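You operate a simulated robot arm through the tools that you are given. There is no shell and no other tool.

You run a simulated two-armed robot. Do the job below in one go: nothing can be reset, and whatever is moved stays where it is left.

JOB
Fill the small jug to 375 ml and the cup to 200 ml, then stand the cup on the cooler.
Fine: jug first; swing the spout over to the cup; it ends back over the jug. Set down upright: measuring cup.
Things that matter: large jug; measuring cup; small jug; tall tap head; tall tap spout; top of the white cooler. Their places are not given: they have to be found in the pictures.

The check looks at the end state, three seconds after you hand in, the way a careful person would. Anything else that was tipped, shoved, dropped, spilled or broken makes it a failure.

ROBOT AND FRAMES
Two 7-joint arms with fingered hands on one trunk that stands fixed in place. Base frame: the origin is at the foot of the trunk, x ahead of it, y to its left, z up; the work surface is at about z = 860. Lengths are in mm, angles in rad, forces in N, time in s.
The left shoulder is at [86, 128, 1157], the right one opposite. Each reaches about 1156 mm from its shoulder. Payload 5 kg a hand.
The TCP of each hand is the grasp point between the finger pads, 37 mm short of the fingertips. In the tool frame z runs along the fingers and y along their closing line. The gripper opens to 124 mm; its body begins 43 mm behind the TCP. The gripper is a hand of 3 fingers: y runs from the thumb to the fingers, the wrist lies at [-21, -116, -203] in the tool frame, and closing takes about 1.5 s.
Orientation is that of the tool frame in the base frame, as a unit quaternion [w, x, y, z]. With the fingers straight down and the wrist toward the robot, the tool's x, y and z point along [0, 1, 0], [1, 0, 0] and [0, 0, -1] of the base frame.

CONTROLS
- The arms move only by the tool apply_moves. It takes "left_rows", "right_rows" or both (then of equal length, played together; a hand with none holds still); each is a list of rows, each an object (a shift or turn left out is 0, a gripper value left out holds the last) with "translation": the shift along the base's x, y, z in mm, a list of three; "turn": the turn, a rotation vector about the base's x, y, z in rad, a list of three. In form: [{"translation": [dx, dy, dz], "turn": [ax, ay, az]}, ...]. A call has 1 to 20 rows; each row shifts and turns the commanded pose from where the row before left it. "left_hand" and "right_hand" are, for a hand that has rows, the finger opening in mm, from 0 to 124, set as the call begins (left out, the last holds). Each row takes 0.2 s and may step no farther than 50 mm and 0.15 rad from the row before; otherwise, or with a gripper value out of range, the whole call is refused. A pose out of reach is approached as far as the arm can. The call stops where the force on the tool passes 90 N (or 10 N more than at its start, if that is more) or the arm is blocked; 0.2 s more then pass. The fingers move at their own pace (about 45 mm/s each) and stop on an object; they squeeze with about 30 N. The grip force told is the motor's: it shows also when the fingers shut on nothing. Time passes only in rows, and 0.2 s behind the last, so rows that do not move let the fingers close. It gives the time, the measured TCP pose, the force on the tool (base axes), the opening and the grip force at its end, in the units of the frame above (readings bear some noise), with the torque about the TCP (base axes, N m) and any sound that the robot's microphone picked up.
- Cameras (640 x 400 px; columns grow to the right, rows downward): "scene" is now at [250.9, -11.2, 1342.5]; the picture's right is [-0.11, -0.99, 0.00], its down [-0.35, 0.04, -0.93] and it looks along [0.93, -0.10, -0.35] (base axes); focal length 214 px, centre (320, 200). "left" rides on the left gripper at [-72, -104, -154] in its tool frame; the picture's right is [-0.83, -0.26, 0.49], its down [0.51, -0.72, 0.47] and it looks along [0.23, 0.64, 0.73] (tool axes); focal length 243 px, centre (320, 200). "right" rides on the right gripper at [72, -104, -154] in its tool frame; the picture's right is [-0.83, 0.26, -0.49], its down [-0.51, -0.72, 0.47] and it looks along [-0.23, 0.64, 0.73] (tool axes); focal length 243 px, centre (320, 200).
- capture(camera): a new picture of that camera. The clock stands still meanwhile.
- move_column(by): moves the trunk up (or, below 0, down) by that many mm; the arms and the scene camera ride with it, the base frame stays. It gives what a move gives, with no picture.
- set_grasp(shape, hand): the hand has 3 fingers and takes this shape, open, in about a second: jaw (thumb against the fingers, like two jaws); tri (thumb and two fingers); tip (a fingertip pinch); poke (one finger out to press); point (the index stretched); flat (the hand flat); cup (the hand cupped); fist (a fist). The gripper value then closes the fingers along that shape, each until it touches; the sizes above hold for jaw. It gives what a move gives, with no picture.
- turn_head(pan, tilt): turns the head with the scene camera to pan (to the left, within 1.396 rad either way) and tilt (down, from -0.506 to 1.204), counted from straight ahead of the robot (the tilt from the chest, where the trunk bows). It gives what a move gives.
- locate(camera, pixels): for up to 12 pixels [column, row] of the newest picture of that camera ("zoom" is the newest enlarged one), the place [x, y, z] in the base frame of the surface seen there, good to about 2 mm. The clock stands still meanwhile.
- zoom(camera, box): a new picture of the part [left, top, right, bottom] of that camera's present view, enlarged. The clock stands still meanwhile.
- job_done(): hands the job in; it is judged then, once.

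Open the grippers and draw the arms clear of the work before you hand the job in, unless the task says otherwise.

The tools are called after "Emit:" as name(argument=value, ...) on one line, values as JSON. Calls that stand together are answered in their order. apply_moves: Moves the arms, as the interface text tells. Its arguments: {"type":"object","properties":{"left_rows":{"type":"array","items":{"type":"object","properties":{"translation":{"type":"array","items":{"type":"number"}},"turn":{"type":"array","items":{"type":"number"}}}}},"left_hand":{"type":"number"},"right_rows":{"type":"array","items":{"type":"object","properties":{"translation":{"type":"array","items":{"type":"number"}},"turn":{"type":"array","items":{"type":"number"}}}}},"right_hand":{"type":"number"}},"required":[]} The other tools are called the same way: move_column (by) moves the trunk up or down; set_grasp (shape, hand) gives the hand a shape; turn_head (pan, tilt) turns the head that bears the scene camera; capture (camera) takes a picture; locate (camera, pixels) gives the place of the surface under pixels of a picture; zoom (camera, box) takes an enlarged picture of a part of a camera's view; job_done () hands the job in.

At the start:

```text
time: 0.0
left_tcp_pos: [667.1, 445.5, 1401.0]
left_tool_rot: [0.001, 0.707, 0.708, 0.0]
left_ft_force: [-0.5, 0.3, -0.3]
left_torque: [0.02, 0.01, -0.01]
left_opening: 123.7
left_finger_force: 0.1
left_shape: jaw
right_tcp_pos: [726.1, -187.4, 1436.1]
right_tool_rot: [0.0, 0.707, 0.707, 0.0]
right_ft_force: [0.4, -1.0, -0.2]
right_torque: [0.02, -0.04, -0.03]
right_opening: 123.7
right_finger_force: 0.0
right_shape: jaw
trunk travel left (down, up): [-350.0, 213.0]
head pan, tilt (commanded): [-0.105, 0.363]
```

scene: 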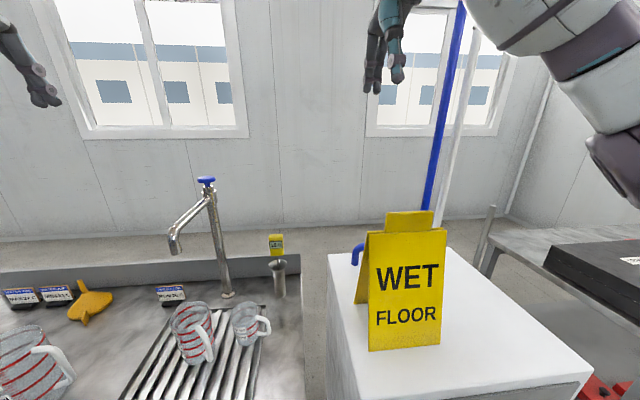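
right: 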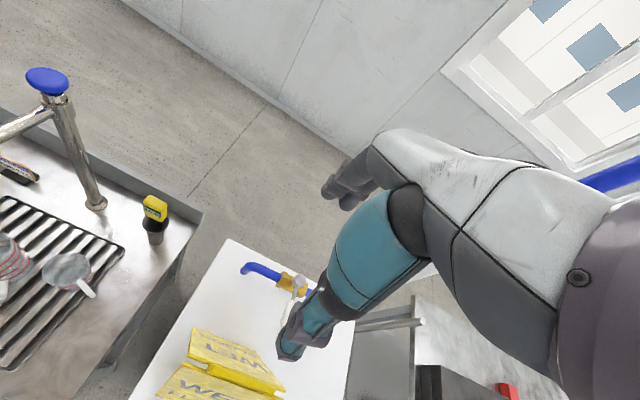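
left: 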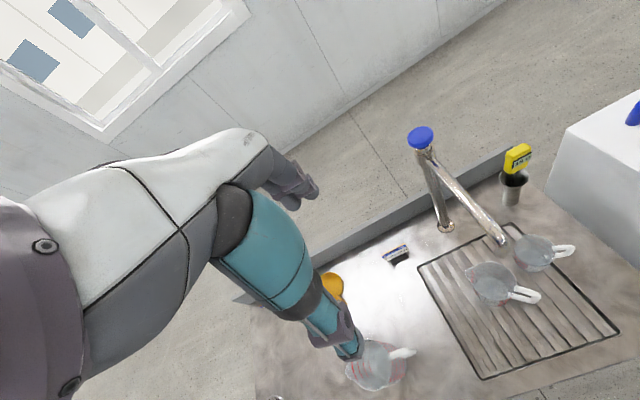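

The first scene view shows the tap at about (210,230), the small jug near (193,332), the cup near (247,325), the large jug at bottom left, and the cooler with a wet-floor sign on it. I will tilt the head down toward the sink area to see it better.

Emit:
turn_head(pan=0.2, tilt=0.65)

Emit:
capture(camera="scene")

```text
time: 0.8
left_tcp_pos: [668.1, 445.7, 1401.9]
left_tool_rot: [0.0, 0.707, 0.707, 0.0]
left_ft_force: [0.2, 0.1, 0.3]
left_torque: [0.04, -0.01, -0.02]
left_opening: 123.7
left_finger_force: 0.0
left_shape: jaw
right_tcp_pos: [725.6, -186.6, 1434.5]
right_tool_rot: [0.0, 0.708, 0.707, 0.0]
right_ft_force: [0.0, 0.1, -0.4]
right_torque: [-0.02, 0.01, 0.01]
right_opening: 123.5
right_finger_force: 0.0
right_shape: jaw
trunk travel left (down, up): [-350.0, 213.0]
head pan, tilt (commanded): [0.201, 0.649]
```

```text
taken
```

scene: 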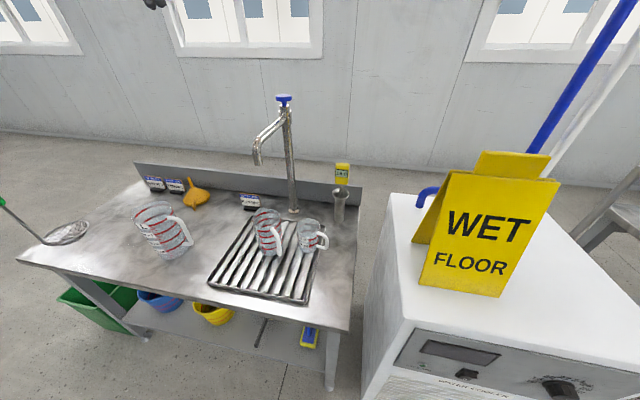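

The whole bench is in view now: tap head at (284,100), spout end at (256,160), small jug (268,230), cup (312,235), large jug (165,230). I'll zoom in on the tap area and on the jugs.

Emit:
zoom(camera="scene", box=[200, 80, 360, 180])

Emit:
locate(camera="scene", pixels=[[284, 98], [288, 110], [268, 128], [256, 145], [256, 162], [291, 150], [293, 209], [340, 175], [340, 200]])

Emit:
zoom(camera="scene", box=[200, 180, 360, 280])

```text
4.00 times, centred on (280, 130) of scene
```

zoom: 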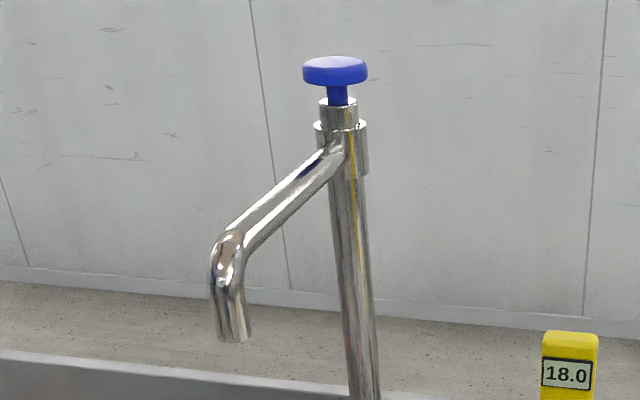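

```text
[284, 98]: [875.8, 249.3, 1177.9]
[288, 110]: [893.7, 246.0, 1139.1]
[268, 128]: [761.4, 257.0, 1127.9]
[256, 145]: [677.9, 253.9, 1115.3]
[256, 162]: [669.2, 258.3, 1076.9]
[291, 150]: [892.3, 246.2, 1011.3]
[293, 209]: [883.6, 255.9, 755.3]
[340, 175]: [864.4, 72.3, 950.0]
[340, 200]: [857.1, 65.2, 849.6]
```

```text
4.00 times, centred on (280, 230) of scene
```

zoom: 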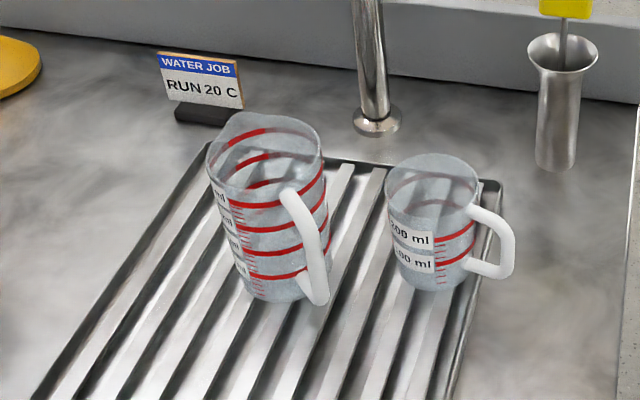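

A sign on the bench reads "WATER JOB / RUN 20 C", and the yellow probe shows 18.0. I'll read the other signs and inspect the probe before planning.

Emit:
zoom(camera="scene", box=[130, 165, 226, 225])

Emit:
zoom(camera="scene", box=[224, 180, 272, 210])

Emit:
zoom(camera="scene", box=[300, 150, 380, 200])

Emit:
zoom(camera="scene", box=[120, 180, 248, 260])

Emit:
zoom(camera="scene", box=[240, 195, 336, 255])

```text
6.67 times, centred on (178, 195) of scene
```

zoom: 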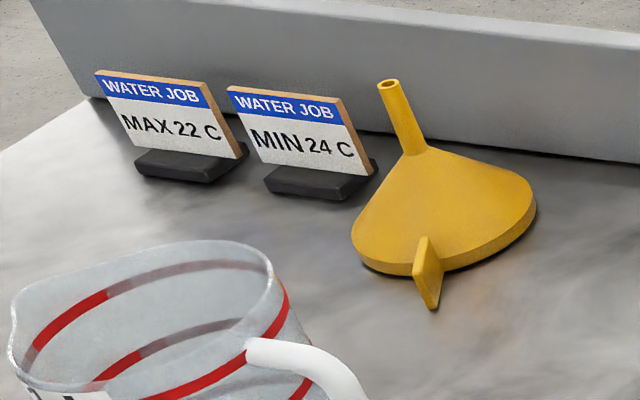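

```text
13.33 times, centred on (248, 195) of scene
```

zoom: 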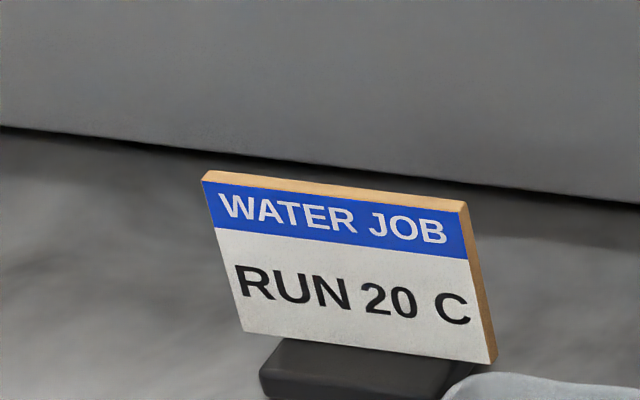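

```text
8.00 times, centred on (340, 175) of scene
```

zoom: 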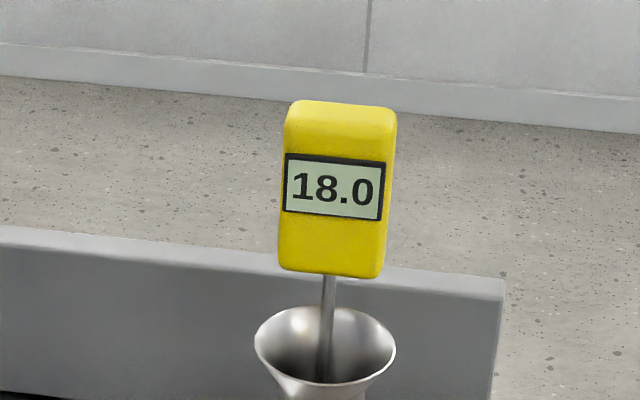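

```text
5.00 times, centred on (184, 220) of scene
```

zoom: 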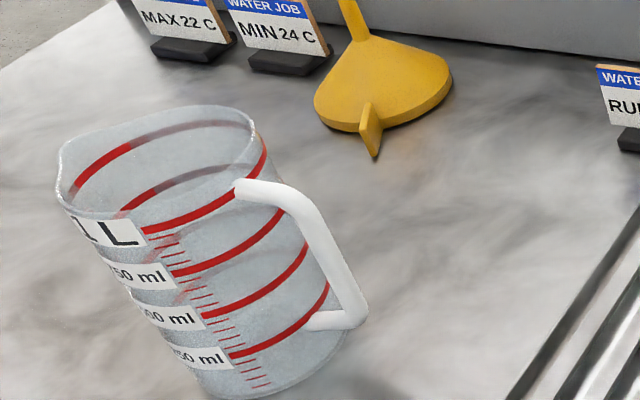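

```text
6.67 times, centred on (288, 225) of scene
```

zoom: 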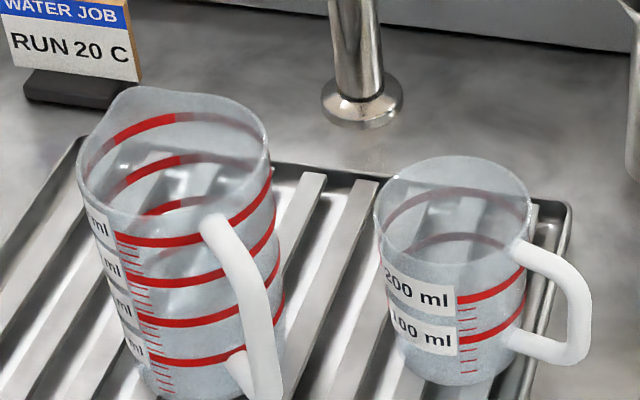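

The job cards ("RUN 20 C", "MAX 22 C", "MIN 24 C") concern temperature, which this job doesn't ask for. Next I measure the jugs, the cup, the bench and the cooler.

Emit:
zoom(camera="scene", box=[240, 195, 336, 255])

Emit:
locate(camera="zoom", pixels=[[110, 90], [85, 165], [262, 130], [200, 100], [150, 205], [215, 225], [245, 350], [400, 165], [455, 158], [525, 215], [585, 300], [560, 350]])

Emit:
locate(camera="scene", pixels=[[230, 270], [215, 280], [305, 300], [330, 270], [200, 270], [150, 270], [390, 250], [400, 200], [395, 310], [545, 300], [610, 320], [630, 350]])

```text
6.67 times, centred on (288, 225) of scene
```

zoom: 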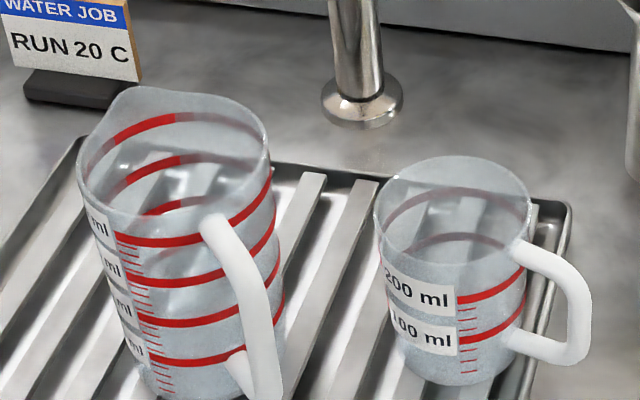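

```text
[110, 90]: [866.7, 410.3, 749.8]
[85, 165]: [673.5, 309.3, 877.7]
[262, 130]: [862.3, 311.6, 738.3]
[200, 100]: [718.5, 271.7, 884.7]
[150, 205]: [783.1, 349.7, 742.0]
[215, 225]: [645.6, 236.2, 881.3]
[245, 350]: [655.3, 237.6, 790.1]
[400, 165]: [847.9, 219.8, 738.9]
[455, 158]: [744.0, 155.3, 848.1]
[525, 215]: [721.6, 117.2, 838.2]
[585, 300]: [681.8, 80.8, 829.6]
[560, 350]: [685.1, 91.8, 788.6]
```

```text
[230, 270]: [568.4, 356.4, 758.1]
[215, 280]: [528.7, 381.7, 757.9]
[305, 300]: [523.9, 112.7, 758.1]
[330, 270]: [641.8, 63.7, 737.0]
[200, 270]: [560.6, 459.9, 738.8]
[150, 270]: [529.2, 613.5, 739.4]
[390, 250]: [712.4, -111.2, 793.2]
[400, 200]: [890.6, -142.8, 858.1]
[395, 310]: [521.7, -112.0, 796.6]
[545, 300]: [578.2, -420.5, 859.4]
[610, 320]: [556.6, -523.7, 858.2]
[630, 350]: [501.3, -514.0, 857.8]
```

The bench top is at z≈738, the drip rack at z≈758 and the cooler top at z≈858. I'll take closer views of the tap knob, the spout end, the cooler sign and the floor for hazards.

Emit:
zoom(camera="scene", box=[264, 87, 312, 117])

Emit:
locate(camera="zoom", pixels=[[190, 130], [260, 110], [350, 130], [265, 145], [270, 200], [290, 220], [320, 280], [340, 350]])

Emit:
zoom(camera="scene", box=[240, 130, 288, 160])

Emit:
zoom(camera="scene", box=[360, 130, 640, 305])

```text
13.33 times, centred on (288, 102) of scene
```

zoom: 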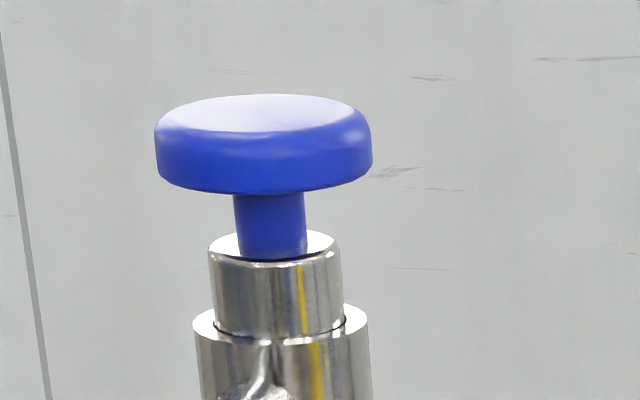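

```text
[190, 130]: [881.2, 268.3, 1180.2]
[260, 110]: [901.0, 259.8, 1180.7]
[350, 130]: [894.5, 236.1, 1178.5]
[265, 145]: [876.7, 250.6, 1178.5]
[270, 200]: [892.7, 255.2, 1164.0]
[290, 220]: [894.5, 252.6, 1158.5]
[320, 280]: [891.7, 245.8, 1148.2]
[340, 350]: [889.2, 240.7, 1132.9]
```

```text
13.33 times, centred on (264, 145) of scene
```

zoom: 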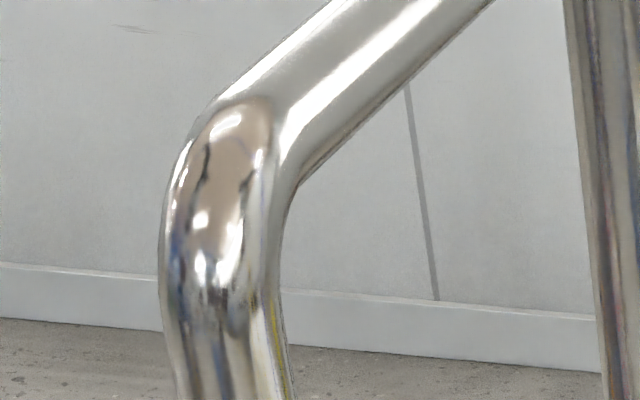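

```text
2.29 times, centred on (500, 218) of scene
```

zoom: 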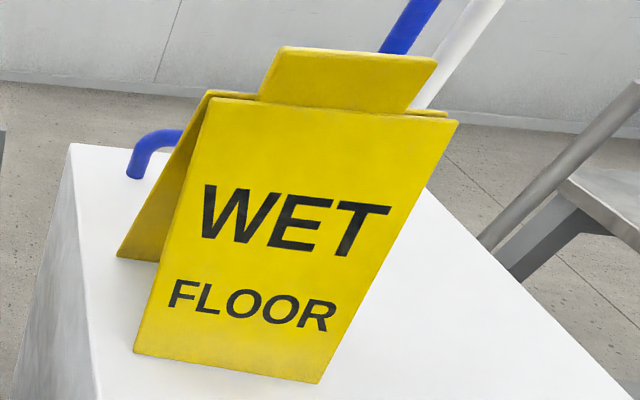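

The tap head is a mushroom push-knob on a stem, centred near (893,252,1180). Next I'll zoom closely on the jug and cup scales to learn the tick spacing.

Emit:
zoom(camera="scene", box=[248, 206, 288, 256])

Emit:
zoom(camera="scene", box=[292, 214, 334, 256])

Emit:
turn_head(pan=0.9, tilt=0.5)

Emit:
capture(camera="scene")

Emit:
turn_head(pan=-0.8, tilt=0.6)

Emit:
capture(camera="scene")

```text
8.00 times, centred on (268, 231) of scene
```

zoom: 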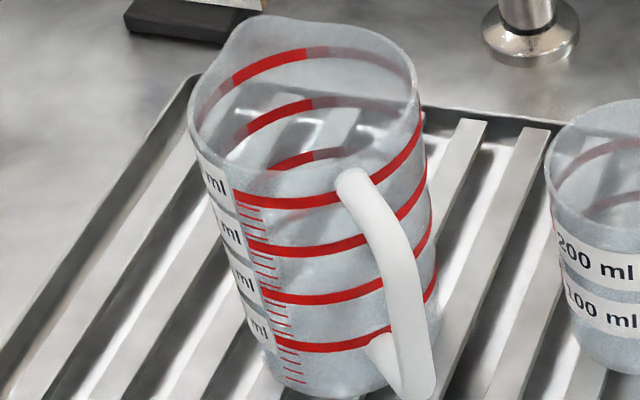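

```text
9.52 times, centred on (313, 235) of scene
```

zoom: 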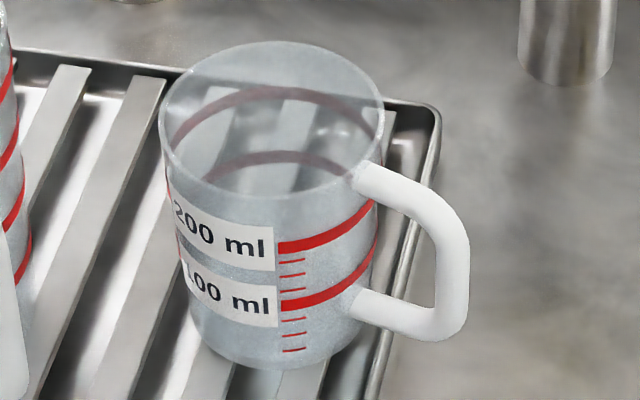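

```text
time: 1.9
left_tcp_pos: [667.4, 446.0, 1400.2]
left_tool_rot: [0.001, 0.707, 0.707, -0.001]
left_ft_force: [-0.2, 0.0, 0.0]
left_torque: [0.03, 0.03, -0.02]
left_opening: 123.9
left_finger_force: 0.2
left_shape: jaw
right_tcp_pos: [726.6, -186.3, 1435.2]
right_tool_rot: [0.0, 0.707, 0.707, 0.0]
right_ft_force: [-0.1, -0.1, 0.1]
right_torque: [-0.02, 0.03, -0.02]
right_opening: 123.7
right_finger_force: 0.1
right_shape: jaw
trunk travel left (down, up): [-350.0, 213.0]
head pan, tilt (commanded): [0.901, 0.499]
```

```text
taken
```

scene: 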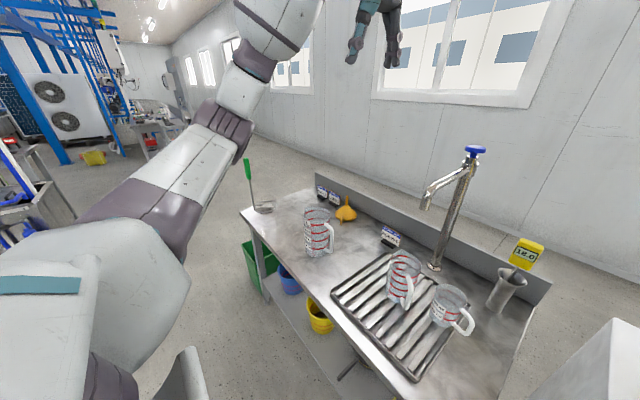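

```text
time: 3.6
left_tcp_pos: [667.8, 445.4, 1400.5]
left_tool_rot: [0.0, 0.707, 0.707, 0.0]
left_ft_force: [0.1, -0.1, -0.3]
left_torque: [-0.01, -0.02, -0.01]
left_opening: 123.8
left_finger_force: 0.1
left_shape: jaw
right_tcp_pos: [726.4, -185.4, 1435.4]
right_tool_rot: [0.0, 0.707, 0.707, 0.0]
right_ft_force: [-0.1, 0.9, -0.5]
right_torque: [-0.03, -0.03, 0.03]
right_opening: 123.5
right_finger_force: 0.0
right_shape: jaw
trunk travel left (down, up): [-350.0, 213.0]
head pan, tilt (commanded): [-0.799, 0.6]
```

```text
taken
```

scene: 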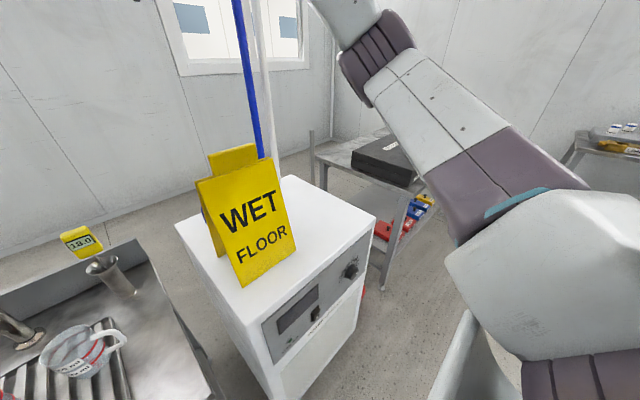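

The jug has four lines with three ticks between each (so 25 ml steps if the top line is 400 ml). I'll verify the labels from the left wrist camera.

Emit:
zoom(camera="left", box=[440, 230, 600, 330])

Emit:
zoom(camera="right", box=[0, 200, 160, 300])

Emit:
turn_head(pan=0.3, tilt=0.6)

```text
4.00 times, centred on (520, 280) of left
```

zoom: 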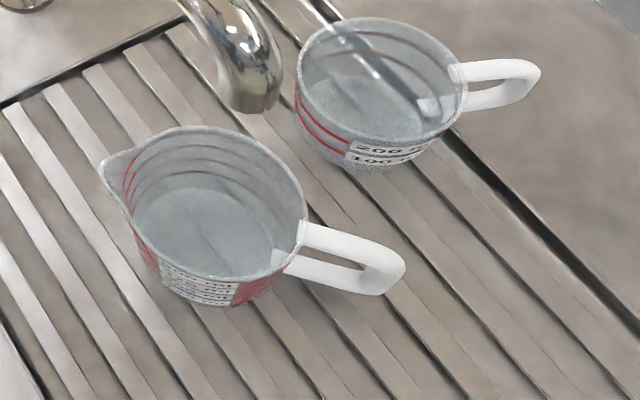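

```text
4.00 times, centred on (80, 250) of right
```

zoom: 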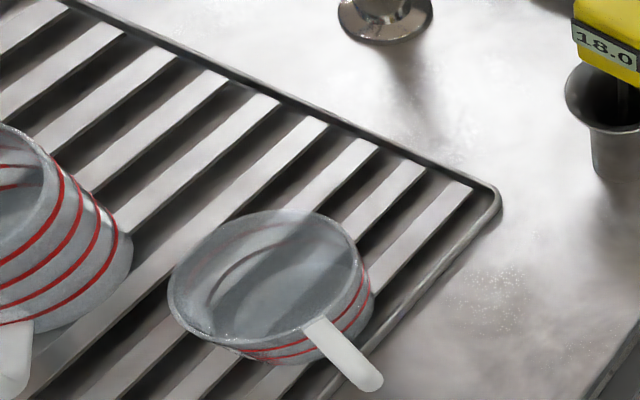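

```text
time: 4.9
left_tcp_pos: [668.8, 445.0, 1401.6]
left_tool_rot: [0.0, 0.707, 0.708, 0.0]
left_ft_force: [0.2, 0.0, -0.5]
left_torque: [-0.03, 0.01, -0.02]
left_opening: 123.5
left_finger_force: 0.1
left_shape: jaw
right_tcp_pos: [726.0, -187.7, 1435.6]
right_tool_rot: [0.001, 0.707, 0.707, 0.0]
right_ft_force: [0.5, -1.2, -0.2]
right_torque: [-0.01, -0.01, 0.03]
right_opening: 123.6
right_finger_force: 0.0
right_shape: jaw
trunk travel left (down, up): [-350.0, 213.0]
head pan, tilt (commanded): [0.3, 0.6]
```

From above the jug rim and cup rim are clear in this left-camera zoom view. I'll re-take it and locate rim points, handles and the spout end to get centres.

Emit:
zoom(camera="left", box=[440, 230, 600, 330])

Emit:
locate(camera="zoom", pixels=[[104, 162], [160, 128], [230, 133], [290, 180], [304, 220], [225, 275], [170, 250], [130, 215], [398, 265], [345, 280], [345, 235], [200, 220]])

Emit:
locate(camera="zoom", pixels=[[300, 70], [330, 25], [400, 22], [455, 55], [463, 90], [400, 145], [340, 130], [310, 105], [535, 75], [500, 65], [500, 95], [380, 90]])

Emit:
locate(camera="zoom", pixels=[[245, 108], [275, 95], [230, 60], [262, 60], [60, 200], [330, 380]])

```text
4.00 times, centred on (520, 280) of left
```

zoom: 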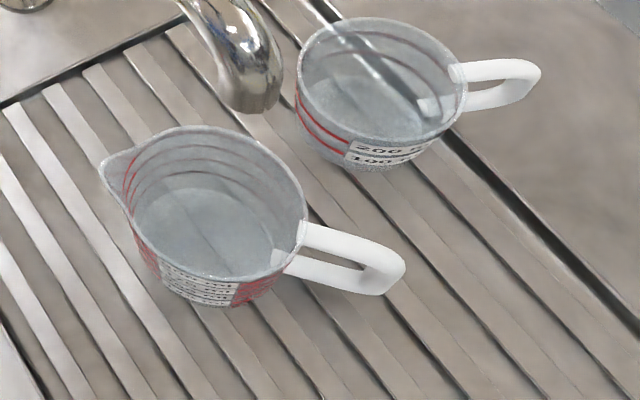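

```text
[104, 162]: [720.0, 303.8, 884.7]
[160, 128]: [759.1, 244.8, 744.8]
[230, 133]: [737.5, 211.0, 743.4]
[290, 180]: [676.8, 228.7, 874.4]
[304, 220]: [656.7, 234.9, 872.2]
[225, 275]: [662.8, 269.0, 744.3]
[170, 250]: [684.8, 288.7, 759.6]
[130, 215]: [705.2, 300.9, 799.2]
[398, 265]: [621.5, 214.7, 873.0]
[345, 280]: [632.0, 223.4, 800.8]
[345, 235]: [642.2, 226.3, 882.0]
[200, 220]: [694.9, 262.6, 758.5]
```

```text
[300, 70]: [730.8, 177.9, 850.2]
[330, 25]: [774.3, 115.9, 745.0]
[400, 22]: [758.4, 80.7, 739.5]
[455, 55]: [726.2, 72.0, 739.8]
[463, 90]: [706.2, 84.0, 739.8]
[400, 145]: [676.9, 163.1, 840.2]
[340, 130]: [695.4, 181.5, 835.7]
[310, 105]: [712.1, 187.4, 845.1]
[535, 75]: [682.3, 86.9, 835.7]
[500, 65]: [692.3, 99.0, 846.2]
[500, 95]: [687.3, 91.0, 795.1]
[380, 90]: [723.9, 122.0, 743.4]
```

```text
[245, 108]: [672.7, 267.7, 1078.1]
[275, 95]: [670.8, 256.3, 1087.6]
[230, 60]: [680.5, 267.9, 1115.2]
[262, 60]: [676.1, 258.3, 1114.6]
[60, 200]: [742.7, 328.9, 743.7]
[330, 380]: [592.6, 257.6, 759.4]
```

The fits give jug centre ≈(679,269), rim z 884, and cup centre ≈(709,150), rim z 848. The spout end is ≈(679,264,1078), already over the jug, and the knob is ≈(901,257,1181). I'll shape the left hand to poke and look at it from both cameras.

Emit:
set_grasp(hand="left", shape="poke")

Emit:
capture(camera="left")

Emit:
turn_head(pan=0.3, tilt=0.2)

Emit:
capture(camera="scene")

```text
time: 5.8
left_tcp_pos: [668.2, 445.6, 1402.2]
left_tool_rot: [-0.001, 0.707, 0.707, 0.0]
left_ft_force: [-0.4, -0.6, -0.2]
left_torque: [-0.01, -0.03, 0.01]
left_opening: 0.0
left_finger_force: 0.1
left_shape: poke
right_tcp_pos: [726.7, -187.0, 1435.6]
right_tool_rot: [0.0, 0.707, 0.708, 0.001]
right_ft_force: [-0.7, 0.7, 0.1]
right_torque: [0.02, 0.04, 0.02]
right_opening: 123.7
right_finger_force: 0.0
right_shape: jaw
trunk travel left (down, up): [-350.0, 213.0]
head pan, tilt (commanded): [0.3, 0.6]
```

```text
taken
```

left: 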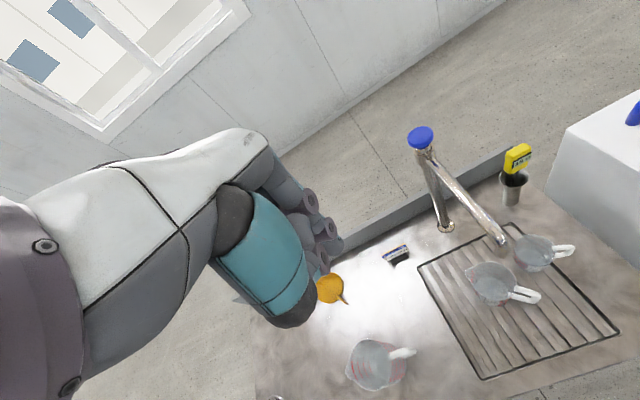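

```text
time: 6.7
left_tcp_pos: [667.7, 444.9, 1400.5]
left_tool_rot: [0.0, 0.707, 0.708, 0.0]
left_ft_force: [0.5, -0.5, -0.6]
left_torque: [0.03, 0.0, -0.01]
left_opening: 0.1
left_finger_force: 0.0
left_shape: poke
right_tcp_pos: [727.5, -186.0, 1435.6]
right_tool_rot: [-0.001, 0.707, 0.707, 0.0]
right_ft_force: [-0.2, 0.3, 0.5]
right_torque: [0.03, 0.02, 0.02]
right_opening: 123.6
right_finger_force: 0.0
right_shape: jaw
trunk travel left (down, up): [-350.0, 213.0]
head pan, tilt (commanded): [0.3, 0.201]
```

```text
taken
```

scene: 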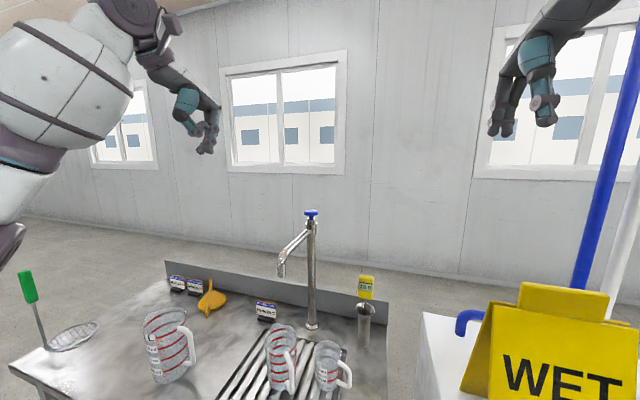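

I'll zoom on the left hand around (205,120) to see where its pressing finger ends.

Emit:
zoom(camera="scene", box=[150, 70, 246, 160])

Emit:
locate(camera="zoom", pixels=[[350, 325], [355, 345], [390, 340], [420, 300], [440, 210], [250, 280], [280, 300]])

```text
4.44 times, centred on (198, 115) of scene
```

zoom: 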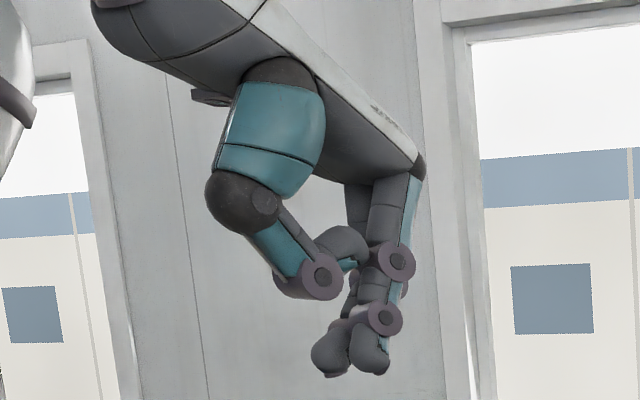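

```text
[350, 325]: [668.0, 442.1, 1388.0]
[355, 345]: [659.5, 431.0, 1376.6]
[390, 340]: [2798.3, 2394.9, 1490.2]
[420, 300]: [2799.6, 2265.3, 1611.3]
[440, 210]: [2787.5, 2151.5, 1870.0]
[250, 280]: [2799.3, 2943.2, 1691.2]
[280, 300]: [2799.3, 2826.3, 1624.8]
```

The pressing fingertips sit about 35 mm below the TCP near its axis. Before I lower the trunk for a flatter view of the scales, I'll measure the wet-floor sign so the right hand stays clear of it.

Emit:
turn_head(pan=-0.3, tilt=0.6)

Emit:
capture(camera="scene")

Emit:
capture(camera="right")

```text
time: 7.7
left_tcp_pos: [668.1, 444.7, 1401.8]
left_tool_rot: [0.001, 0.707, 0.707, 0.0]
left_ft_force: [0.3, 0.0, -0.2]
left_torque: [0.01, -0.01, -0.03]
left_opening: 0.0
left_finger_force: 0.1
left_shape: poke
right_tcp_pos: [726.3, -187.0, 1435.1]
right_tool_rot: [0.0, 0.707, 0.707, 0.0]
right_ft_force: [0.1, 0.4, -0.2]
right_torque: [-0.03, 0.01, 0.02]
right_opening: 123.9
right_finger_force: 0.0
right_shape: jaw
trunk travel left (down, up): [-350.0, 213.0]
head pan, tilt (commanded): [-0.3, 0.6]
```

```text
taken
```

scene: 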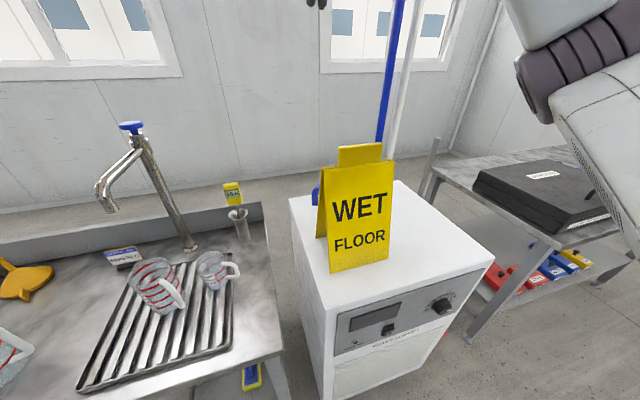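

```text
taken
```

right: 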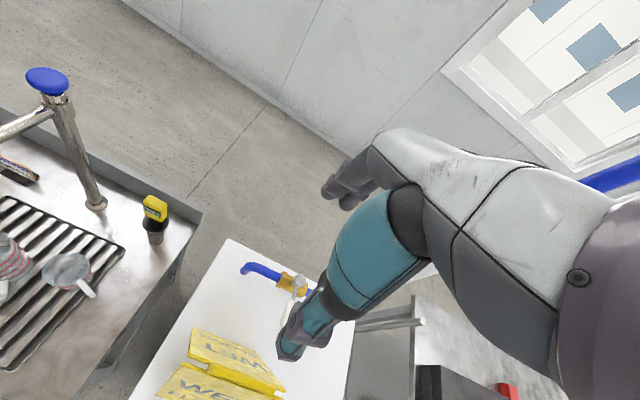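

Emit:
locate(camera="scene", pixels=[[331, 272], [387, 258], [322, 170], [392, 162], [342, 147], [380, 145], [321, 235], [290, 200], [317, 340], [490, 265], [400, 183], [319, 195]])

Emit:
locate(camera="right", pixels=[[250, 268], [290, 282], [300, 285], [230, 240], [340, 260], [200, 335], [285, 390], [140, 390], [160, 350]])

```text
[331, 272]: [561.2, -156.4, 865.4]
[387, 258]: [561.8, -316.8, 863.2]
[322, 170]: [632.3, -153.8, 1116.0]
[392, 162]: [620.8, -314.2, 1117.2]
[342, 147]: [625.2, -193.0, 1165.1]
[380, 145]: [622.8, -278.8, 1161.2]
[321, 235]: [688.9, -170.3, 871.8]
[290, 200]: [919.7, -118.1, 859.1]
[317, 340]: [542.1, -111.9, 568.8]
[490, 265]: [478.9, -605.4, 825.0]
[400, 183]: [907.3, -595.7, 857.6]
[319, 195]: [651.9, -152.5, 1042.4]
```

```text
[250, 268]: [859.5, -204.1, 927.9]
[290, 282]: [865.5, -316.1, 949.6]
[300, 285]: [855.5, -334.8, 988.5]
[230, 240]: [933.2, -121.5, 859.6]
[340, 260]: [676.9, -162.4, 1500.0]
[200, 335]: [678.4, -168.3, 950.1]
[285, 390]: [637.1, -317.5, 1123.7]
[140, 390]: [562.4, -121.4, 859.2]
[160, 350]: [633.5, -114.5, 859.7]
```

The cooler top spans x≈480–930, y≈-112…-600 at z≈858. The sign stands at x≈555–695, y≈-153…-317, top z≈1165, so the open area is to its right (y<-370). I'll check the leaning poles behind it too.

Emit:
locate(camera="scene", pixels=[[381, 130], [389, 75], [398, 15], [396, 130], [405, 75], [414, 20], [430, 150], [424, 195], [540, 60], [600, 150], [560, 100]])

Emit:
zoom(camera="right", box=[200, 220, 360, 320])

```text
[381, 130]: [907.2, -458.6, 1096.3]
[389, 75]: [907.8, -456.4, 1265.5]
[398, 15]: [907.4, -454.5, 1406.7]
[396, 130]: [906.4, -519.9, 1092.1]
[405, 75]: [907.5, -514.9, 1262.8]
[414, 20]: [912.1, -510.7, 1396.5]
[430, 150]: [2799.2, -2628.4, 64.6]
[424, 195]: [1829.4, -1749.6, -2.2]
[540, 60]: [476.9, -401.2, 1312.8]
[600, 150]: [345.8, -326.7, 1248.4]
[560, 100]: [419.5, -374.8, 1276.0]
```

```text
4.00 times, centred on (280, 270) of right
```

zoom: 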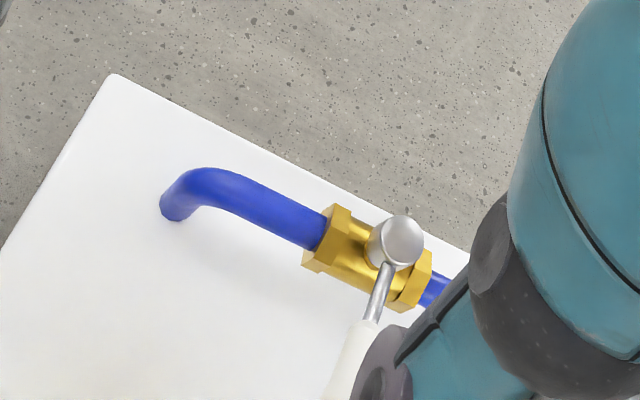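

The right hand would come close to the sign when the trunk drops, so I first raise it 100 mm and then lower the trunk 250 mm for a flatter view of the scales.

Emit:
apply_moves(right_rows=[{"translation": [0, 0, 35]}, {"translation": [0, 0, 35]}, {"translation": [0, 0, 30]}, {"translation": [0, 0, 0]}])

Emit:
move_column(by=-250)

Emit:
turn_head(pan=0.4, tilt=0.4)

Emit:
capture(camera="scene")

```text
time: 8.7
left_tcp_pos: [668.5, 445.8, 1400.9]
left_tool_rot: [0.0, 0.707, 0.707, 0.0]
left_ft_force: [-0.5, -0.7, 0.0]
left_torque: [0.02, 0.0, 0.0]
left_opening: 0.0
left_finger_force: 0.0
left_shape: poke
right_tcp_pos: [728.1, -187.6, 1535.3]
right_tool_rot: [0.0, 0.707, 0.708, 0.0]
right_ft_force: [0.7, 1.0, -0.2]
right_torque: [0.01, -0.01, 0.0]
right_opening: 123.6
right_finger_force: 0.1
right_shape: jaw
trunk travel left (down, up): [-350.0, 213.0]
head pan, tilt (commanded): [-0.3, 0.6]
```

```text
time: 11.3
left_tcp_pos: [666.0, 444.4, 1153.2]
left_tool_rot: [0.0, 0.708, 0.707, 0.0]
left_ft_force: [-1.2, 0.3, 0.1]
left_torque: [-0.02, -0.01, 0.01]
left_opening: 0.0
left_finger_force: 0.0
left_shape: poke
right_tcp_pos: [739.8, -185.8, 1271.1]
right_tool_rot: [-0.007, 0.707, 0.707, -0.007]
right_ft_force: [-1.1, -0.4, 0.3]
right_torque: [-0.01, -0.01, 0.03]
right_opening: 123.7
right_finger_force: 0.1
right_shape: jaw
trunk travel left (down, up): [-100.0, 463.0]
head pan, tilt (commanded): [-0.3, 0.6]
```

```text
time: 12.3
left_tcp_pos: [667.6, 445.3, 1152.3]
left_tool_rot: [0.0, 0.708, 0.707, 0.001]
left_ft_force: [0.1, 0.2, -0.2]
left_torque: [0.02, 0.02, 0.01]
left_opening: 0.0
left_finger_force: 0.0
left_shape: poke
right_tcp_pos: [742.6, -186.7, 1270.8]
right_tool_rot: [-0.007, 0.707, 0.707, -0.007]
right_ft_force: [0.0, -0.3, 0.5]
right_torque: [0.02, 0.0, -0.01]
right_opening: 123.8
right_finger_force: 0.0
right_shape: jaw
trunk travel left (down, up): [-100.0, 463.0]
head pan, tilt (commanded): [0.4, 0.4]
```

```text
taken
```

scene: 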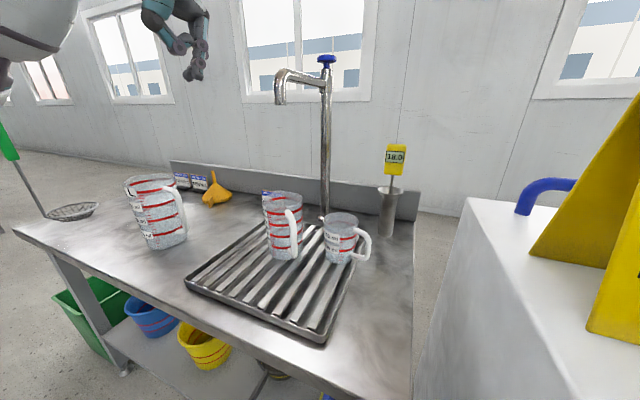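

The lower view shows jug (284,225), cup (345,237) and tap together. I'll zoom on the scales to check the labels.

Emit:
zoom(camera="scene", box=[250, 180, 378, 270])

Emit:
zoom(camera="scene", box=[256, 185, 306, 265])

Emit:
zoom(camera="scene", box=[262, 40, 342, 110])

```text
4.44 times, centred on (314, 225) of scene
```

zoom: 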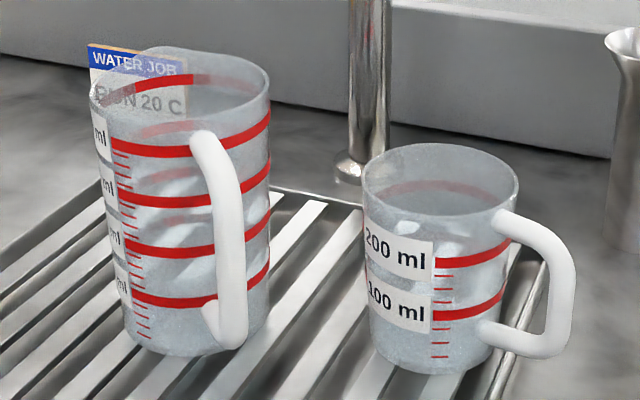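

```text
5.00 times, centred on (281, 225) of scene
```

zoom: 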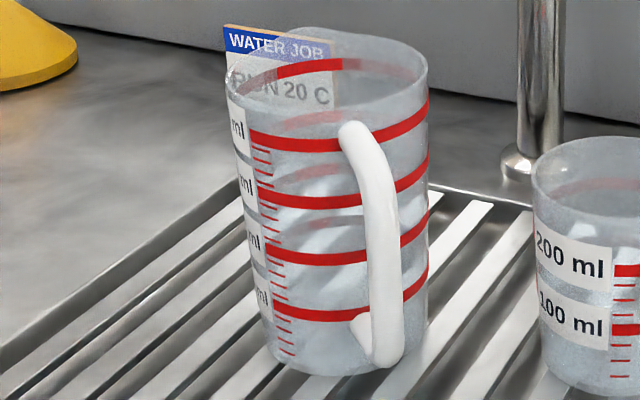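

```text
5.71 times, centred on (302, 75) of scene
```

zoom: 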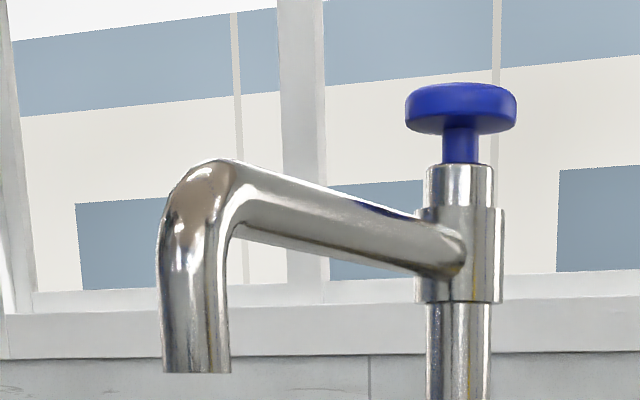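

The jug's four lines could be 125/250/375/500 rather than hundreds, so I must read its labels. They face back-left, so I'll draw the left hand back and look with its wrist camera.

Emit:
apply_moves(left_rows=[{"translation": [-40, 10, -10]}, {"translation": [-40, 10, -10]}, {"translation": [-40, 10, -10]}, {"translation": [-40, 10, -10]}, {"translation": [0, 0, 0]}])

Emit:
capture(camera="left")

```text
time: 13.6
left_tcp_pos: [508.7, 485.4, 1109.7]
left_tool_rot: [-0.001, 0.707, 0.707, 0.0]
left_ft_force: [0.0, -0.2, 0.4]
left_torque: [-0.03, 0.03, 0.03]
left_opening: 0.0
left_finger_force: 0.1
left_shape: poke
right_tcp_pos: [742.7, -187.9, 1268.9]
right_tool_rot: [-0.007, 0.707, 0.707, -0.008]
right_ft_force: [-0.6, -0.8, -0.1]
right_torque: [0.04, 0.02, 0.04]
right_opening: 123.9
right_finger_force: 0.0
right_shape: jaw
trunk travel left (down, up): [-100.0, 463.0]
head pan, tilt (commanded): [0.4, 0.4]
```

```text
taken
```

left: 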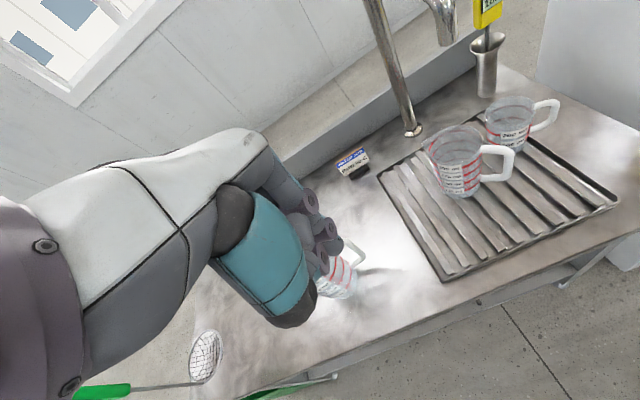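

The jug's labels are visible at about (455,180); I'll zoom in on them.

Emit:
zoom(camera="left", box=[424, 120, 544, 205])

Emit:
zoom(camera="left", box=[425, 145, 495, 205])

```text
4.71 times, centred on (484, 162) of left
```

zoom: 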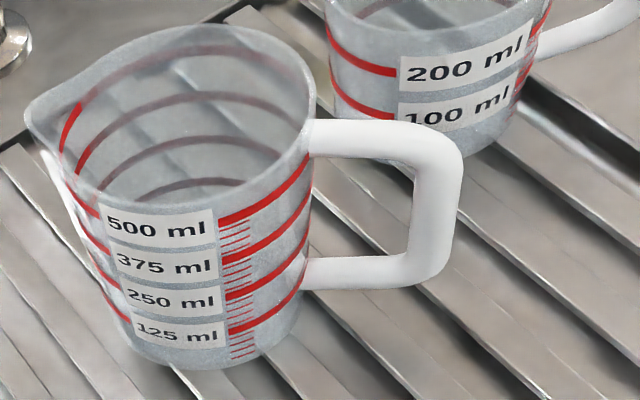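

```text
6.67 times, centred on (460, 175) of left
```

zoom: 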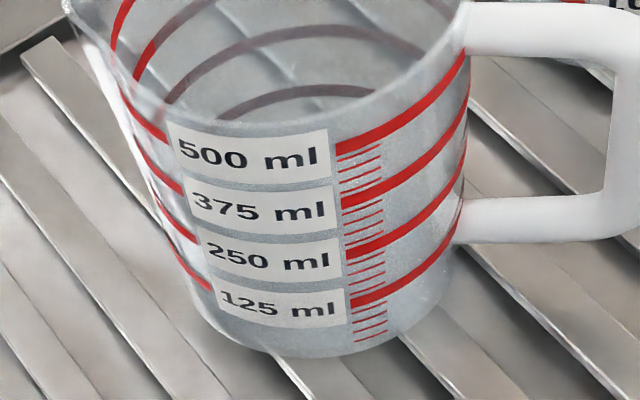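

Good that I checked: the jug lines are 125/250/375/500 ml, so the target is the third line up. I'll locate line heights on the jug and cup from the scene zoom.

Emit:
zoom(camera="scene", box=[256, 185, 306, 265])

Emit:
locate(camera="zoom", pixels=[[300, 144], [305, 202], [315, 259], [320, 315], [315, 372], [300, 138], [300, 150], [258, 148], [268, 196], [335, 28]])

Emit:
zoom(camera="scene", box=[316, 200, 380, 270])

Emit:
locate(camera="zoom", pixels=[[240, 225], [240, 300], [240, 365], [120, 60], [240, 120], [330, 80]])

```text
5.00 times, centred on (281, 225) of scene
```

zoom: 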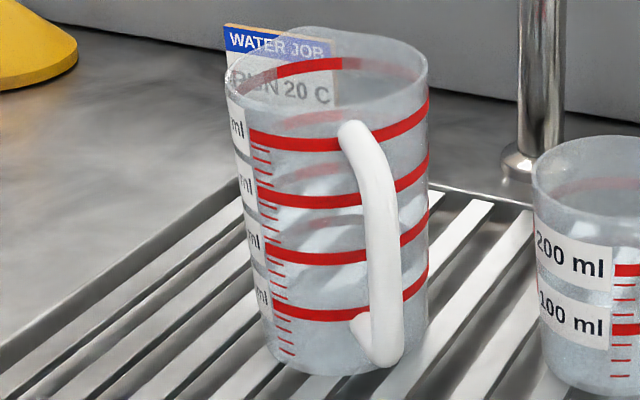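

```text
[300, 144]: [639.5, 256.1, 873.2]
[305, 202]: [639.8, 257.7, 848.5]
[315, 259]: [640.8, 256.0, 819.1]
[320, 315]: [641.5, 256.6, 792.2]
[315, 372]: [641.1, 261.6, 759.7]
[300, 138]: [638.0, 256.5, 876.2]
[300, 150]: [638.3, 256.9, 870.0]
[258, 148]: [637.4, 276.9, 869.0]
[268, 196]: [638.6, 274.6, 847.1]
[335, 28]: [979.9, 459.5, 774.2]
```

```text
5.71 times, centred on (348, 235) of scene
```

zoom: 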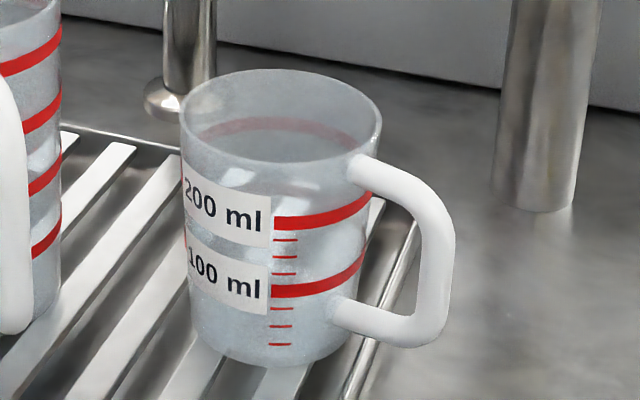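

```text
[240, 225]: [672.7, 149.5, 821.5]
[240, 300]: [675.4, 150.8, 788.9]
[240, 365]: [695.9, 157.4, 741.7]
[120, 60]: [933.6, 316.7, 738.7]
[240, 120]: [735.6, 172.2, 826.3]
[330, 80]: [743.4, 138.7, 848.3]
```

Lines: 375 ml on the jug at z≈848 and 200 ml on the cup at z≈821. Now I'll refine the knob and collar positions from this lower view.

Emit:
zoom(camera="scene", box=[262, 40, 342, 110])

Emit:
locate(camera="zoom", pixels=[[412, 108], [460, 92], [460, 110], [510, 108], [460, 128], [460, 150], [440, 190], [460, 190], [485, 190], [195, 340], [195, 370], [225, 370]])

Emit:
locate(camera="zoom", pixels=[[166, 370], [210, 372], [240, 180], [300, 190], [380, 220], [430, 320], [460, 330], [485, 330], [300, 240]])

```text
5.71 times, centred on (302, 75) of scene
```

zoom: 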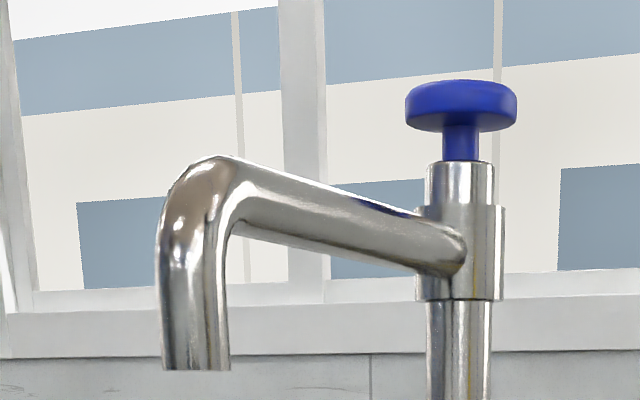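

```text
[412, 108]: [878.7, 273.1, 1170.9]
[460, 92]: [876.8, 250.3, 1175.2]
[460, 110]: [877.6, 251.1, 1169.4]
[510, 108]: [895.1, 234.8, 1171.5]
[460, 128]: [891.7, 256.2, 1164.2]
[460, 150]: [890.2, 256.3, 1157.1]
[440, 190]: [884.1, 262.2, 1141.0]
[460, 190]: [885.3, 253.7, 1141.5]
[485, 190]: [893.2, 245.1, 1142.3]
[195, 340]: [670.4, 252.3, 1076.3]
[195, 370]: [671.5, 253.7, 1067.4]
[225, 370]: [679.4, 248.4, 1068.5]
```

```text
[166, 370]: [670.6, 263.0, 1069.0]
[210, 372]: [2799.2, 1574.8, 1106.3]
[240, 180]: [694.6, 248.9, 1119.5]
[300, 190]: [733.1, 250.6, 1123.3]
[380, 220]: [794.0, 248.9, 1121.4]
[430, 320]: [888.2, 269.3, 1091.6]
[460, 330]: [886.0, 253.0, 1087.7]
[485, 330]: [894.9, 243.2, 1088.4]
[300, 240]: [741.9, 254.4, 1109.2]
```

Knob centre is about (899,260) with top z≈1180, and the spout end centre ≈(681,260), right over the jug. I move the left hand up and over the knob with fingertips about 40 mm above it.

Emit:
apply_moves(left_rows=[{"translation": [0, 0, 38]}, {"translation": [0, 0, 38]}, {"translation": [0, 0, 38]}, {"translation": [0, 0, 38]}, {"translation": [39, -22.5, 0]}, {"translation": [39, -22.5, 0]}, {"translation": [39, -22.5, 0]}, {"translation": [39, -22.5, 0]}, {"translation": [39, -22.5, 0]}, {"translation": [39, -22.5, 0]}, {"translation": [39, -22.5, 0]}, {"translation": [39, -22.5, 0]}, {"translation": [39, -22.5, 0]}, {"translation": [39, -22.5, 0]}, {"translation": [0, 0, 0]}, {"translation": [0, 0, 0]}])

Emit:
capture(camera="scene")

Emit:
zoom(camera="scene", box=[262, 0, 390, 80])

Emit:
capture(camera="left")

```text
time: 16.9
left_tcp_pos: [944.5, 257.5, 1170.8]
left_tool_rot: [0.0, 0.707, 0.707, 0.002]
left_ft_force: [-0.6, 2.3, 9.7]
left_torque: [0.05, 0.22, -0.04]
left_opening: 0.0
left_finger_force: 0.1
left_shape: poke
left hand out of reach, approached as far as the arm can: row 1, 2, 3, 4
right_tcp_pos: [741.2, -188.9, 1270.6]
right_tool_rot: [-0.009, 0.707, 0.707, -0.006]
right_ft_force: [0.1, -0.1, 0.2]
right_torque: [0.07, 0.02, 0.01]
right_opening: 123.5
right_finger_force: 0.1
right_shape: jaw
trunk travel left (down, up): [-100.0, 463.0]
head pan, tilt (commanded): [0.4, 0.4]
```

```text
taken
```

scene: 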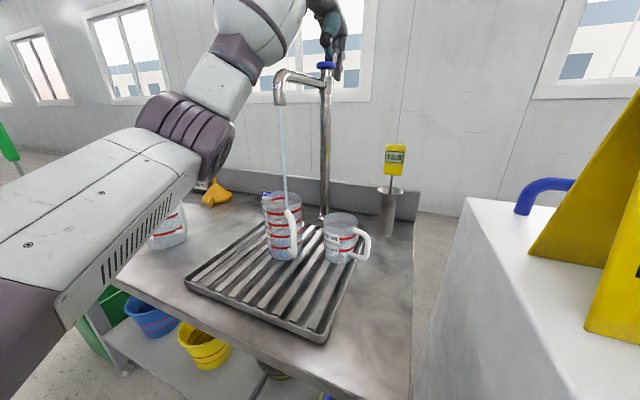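

```text
5.00 times, centred on (326, 40) of scene
```

zoom: 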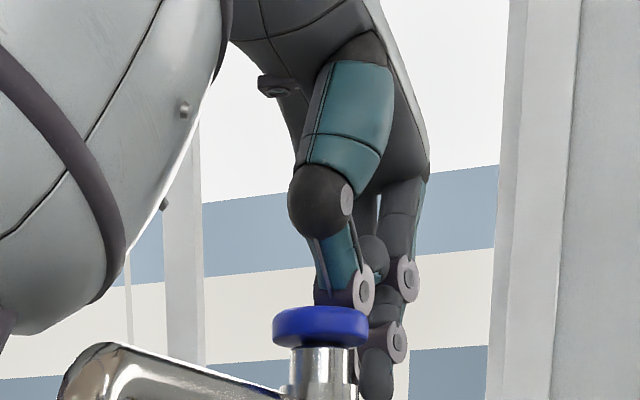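

```text
taken
```

left: 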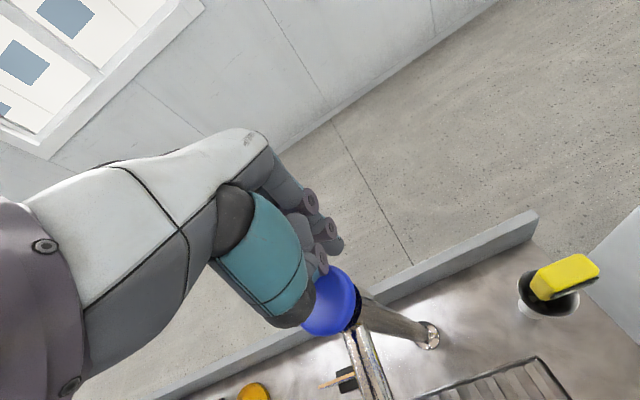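

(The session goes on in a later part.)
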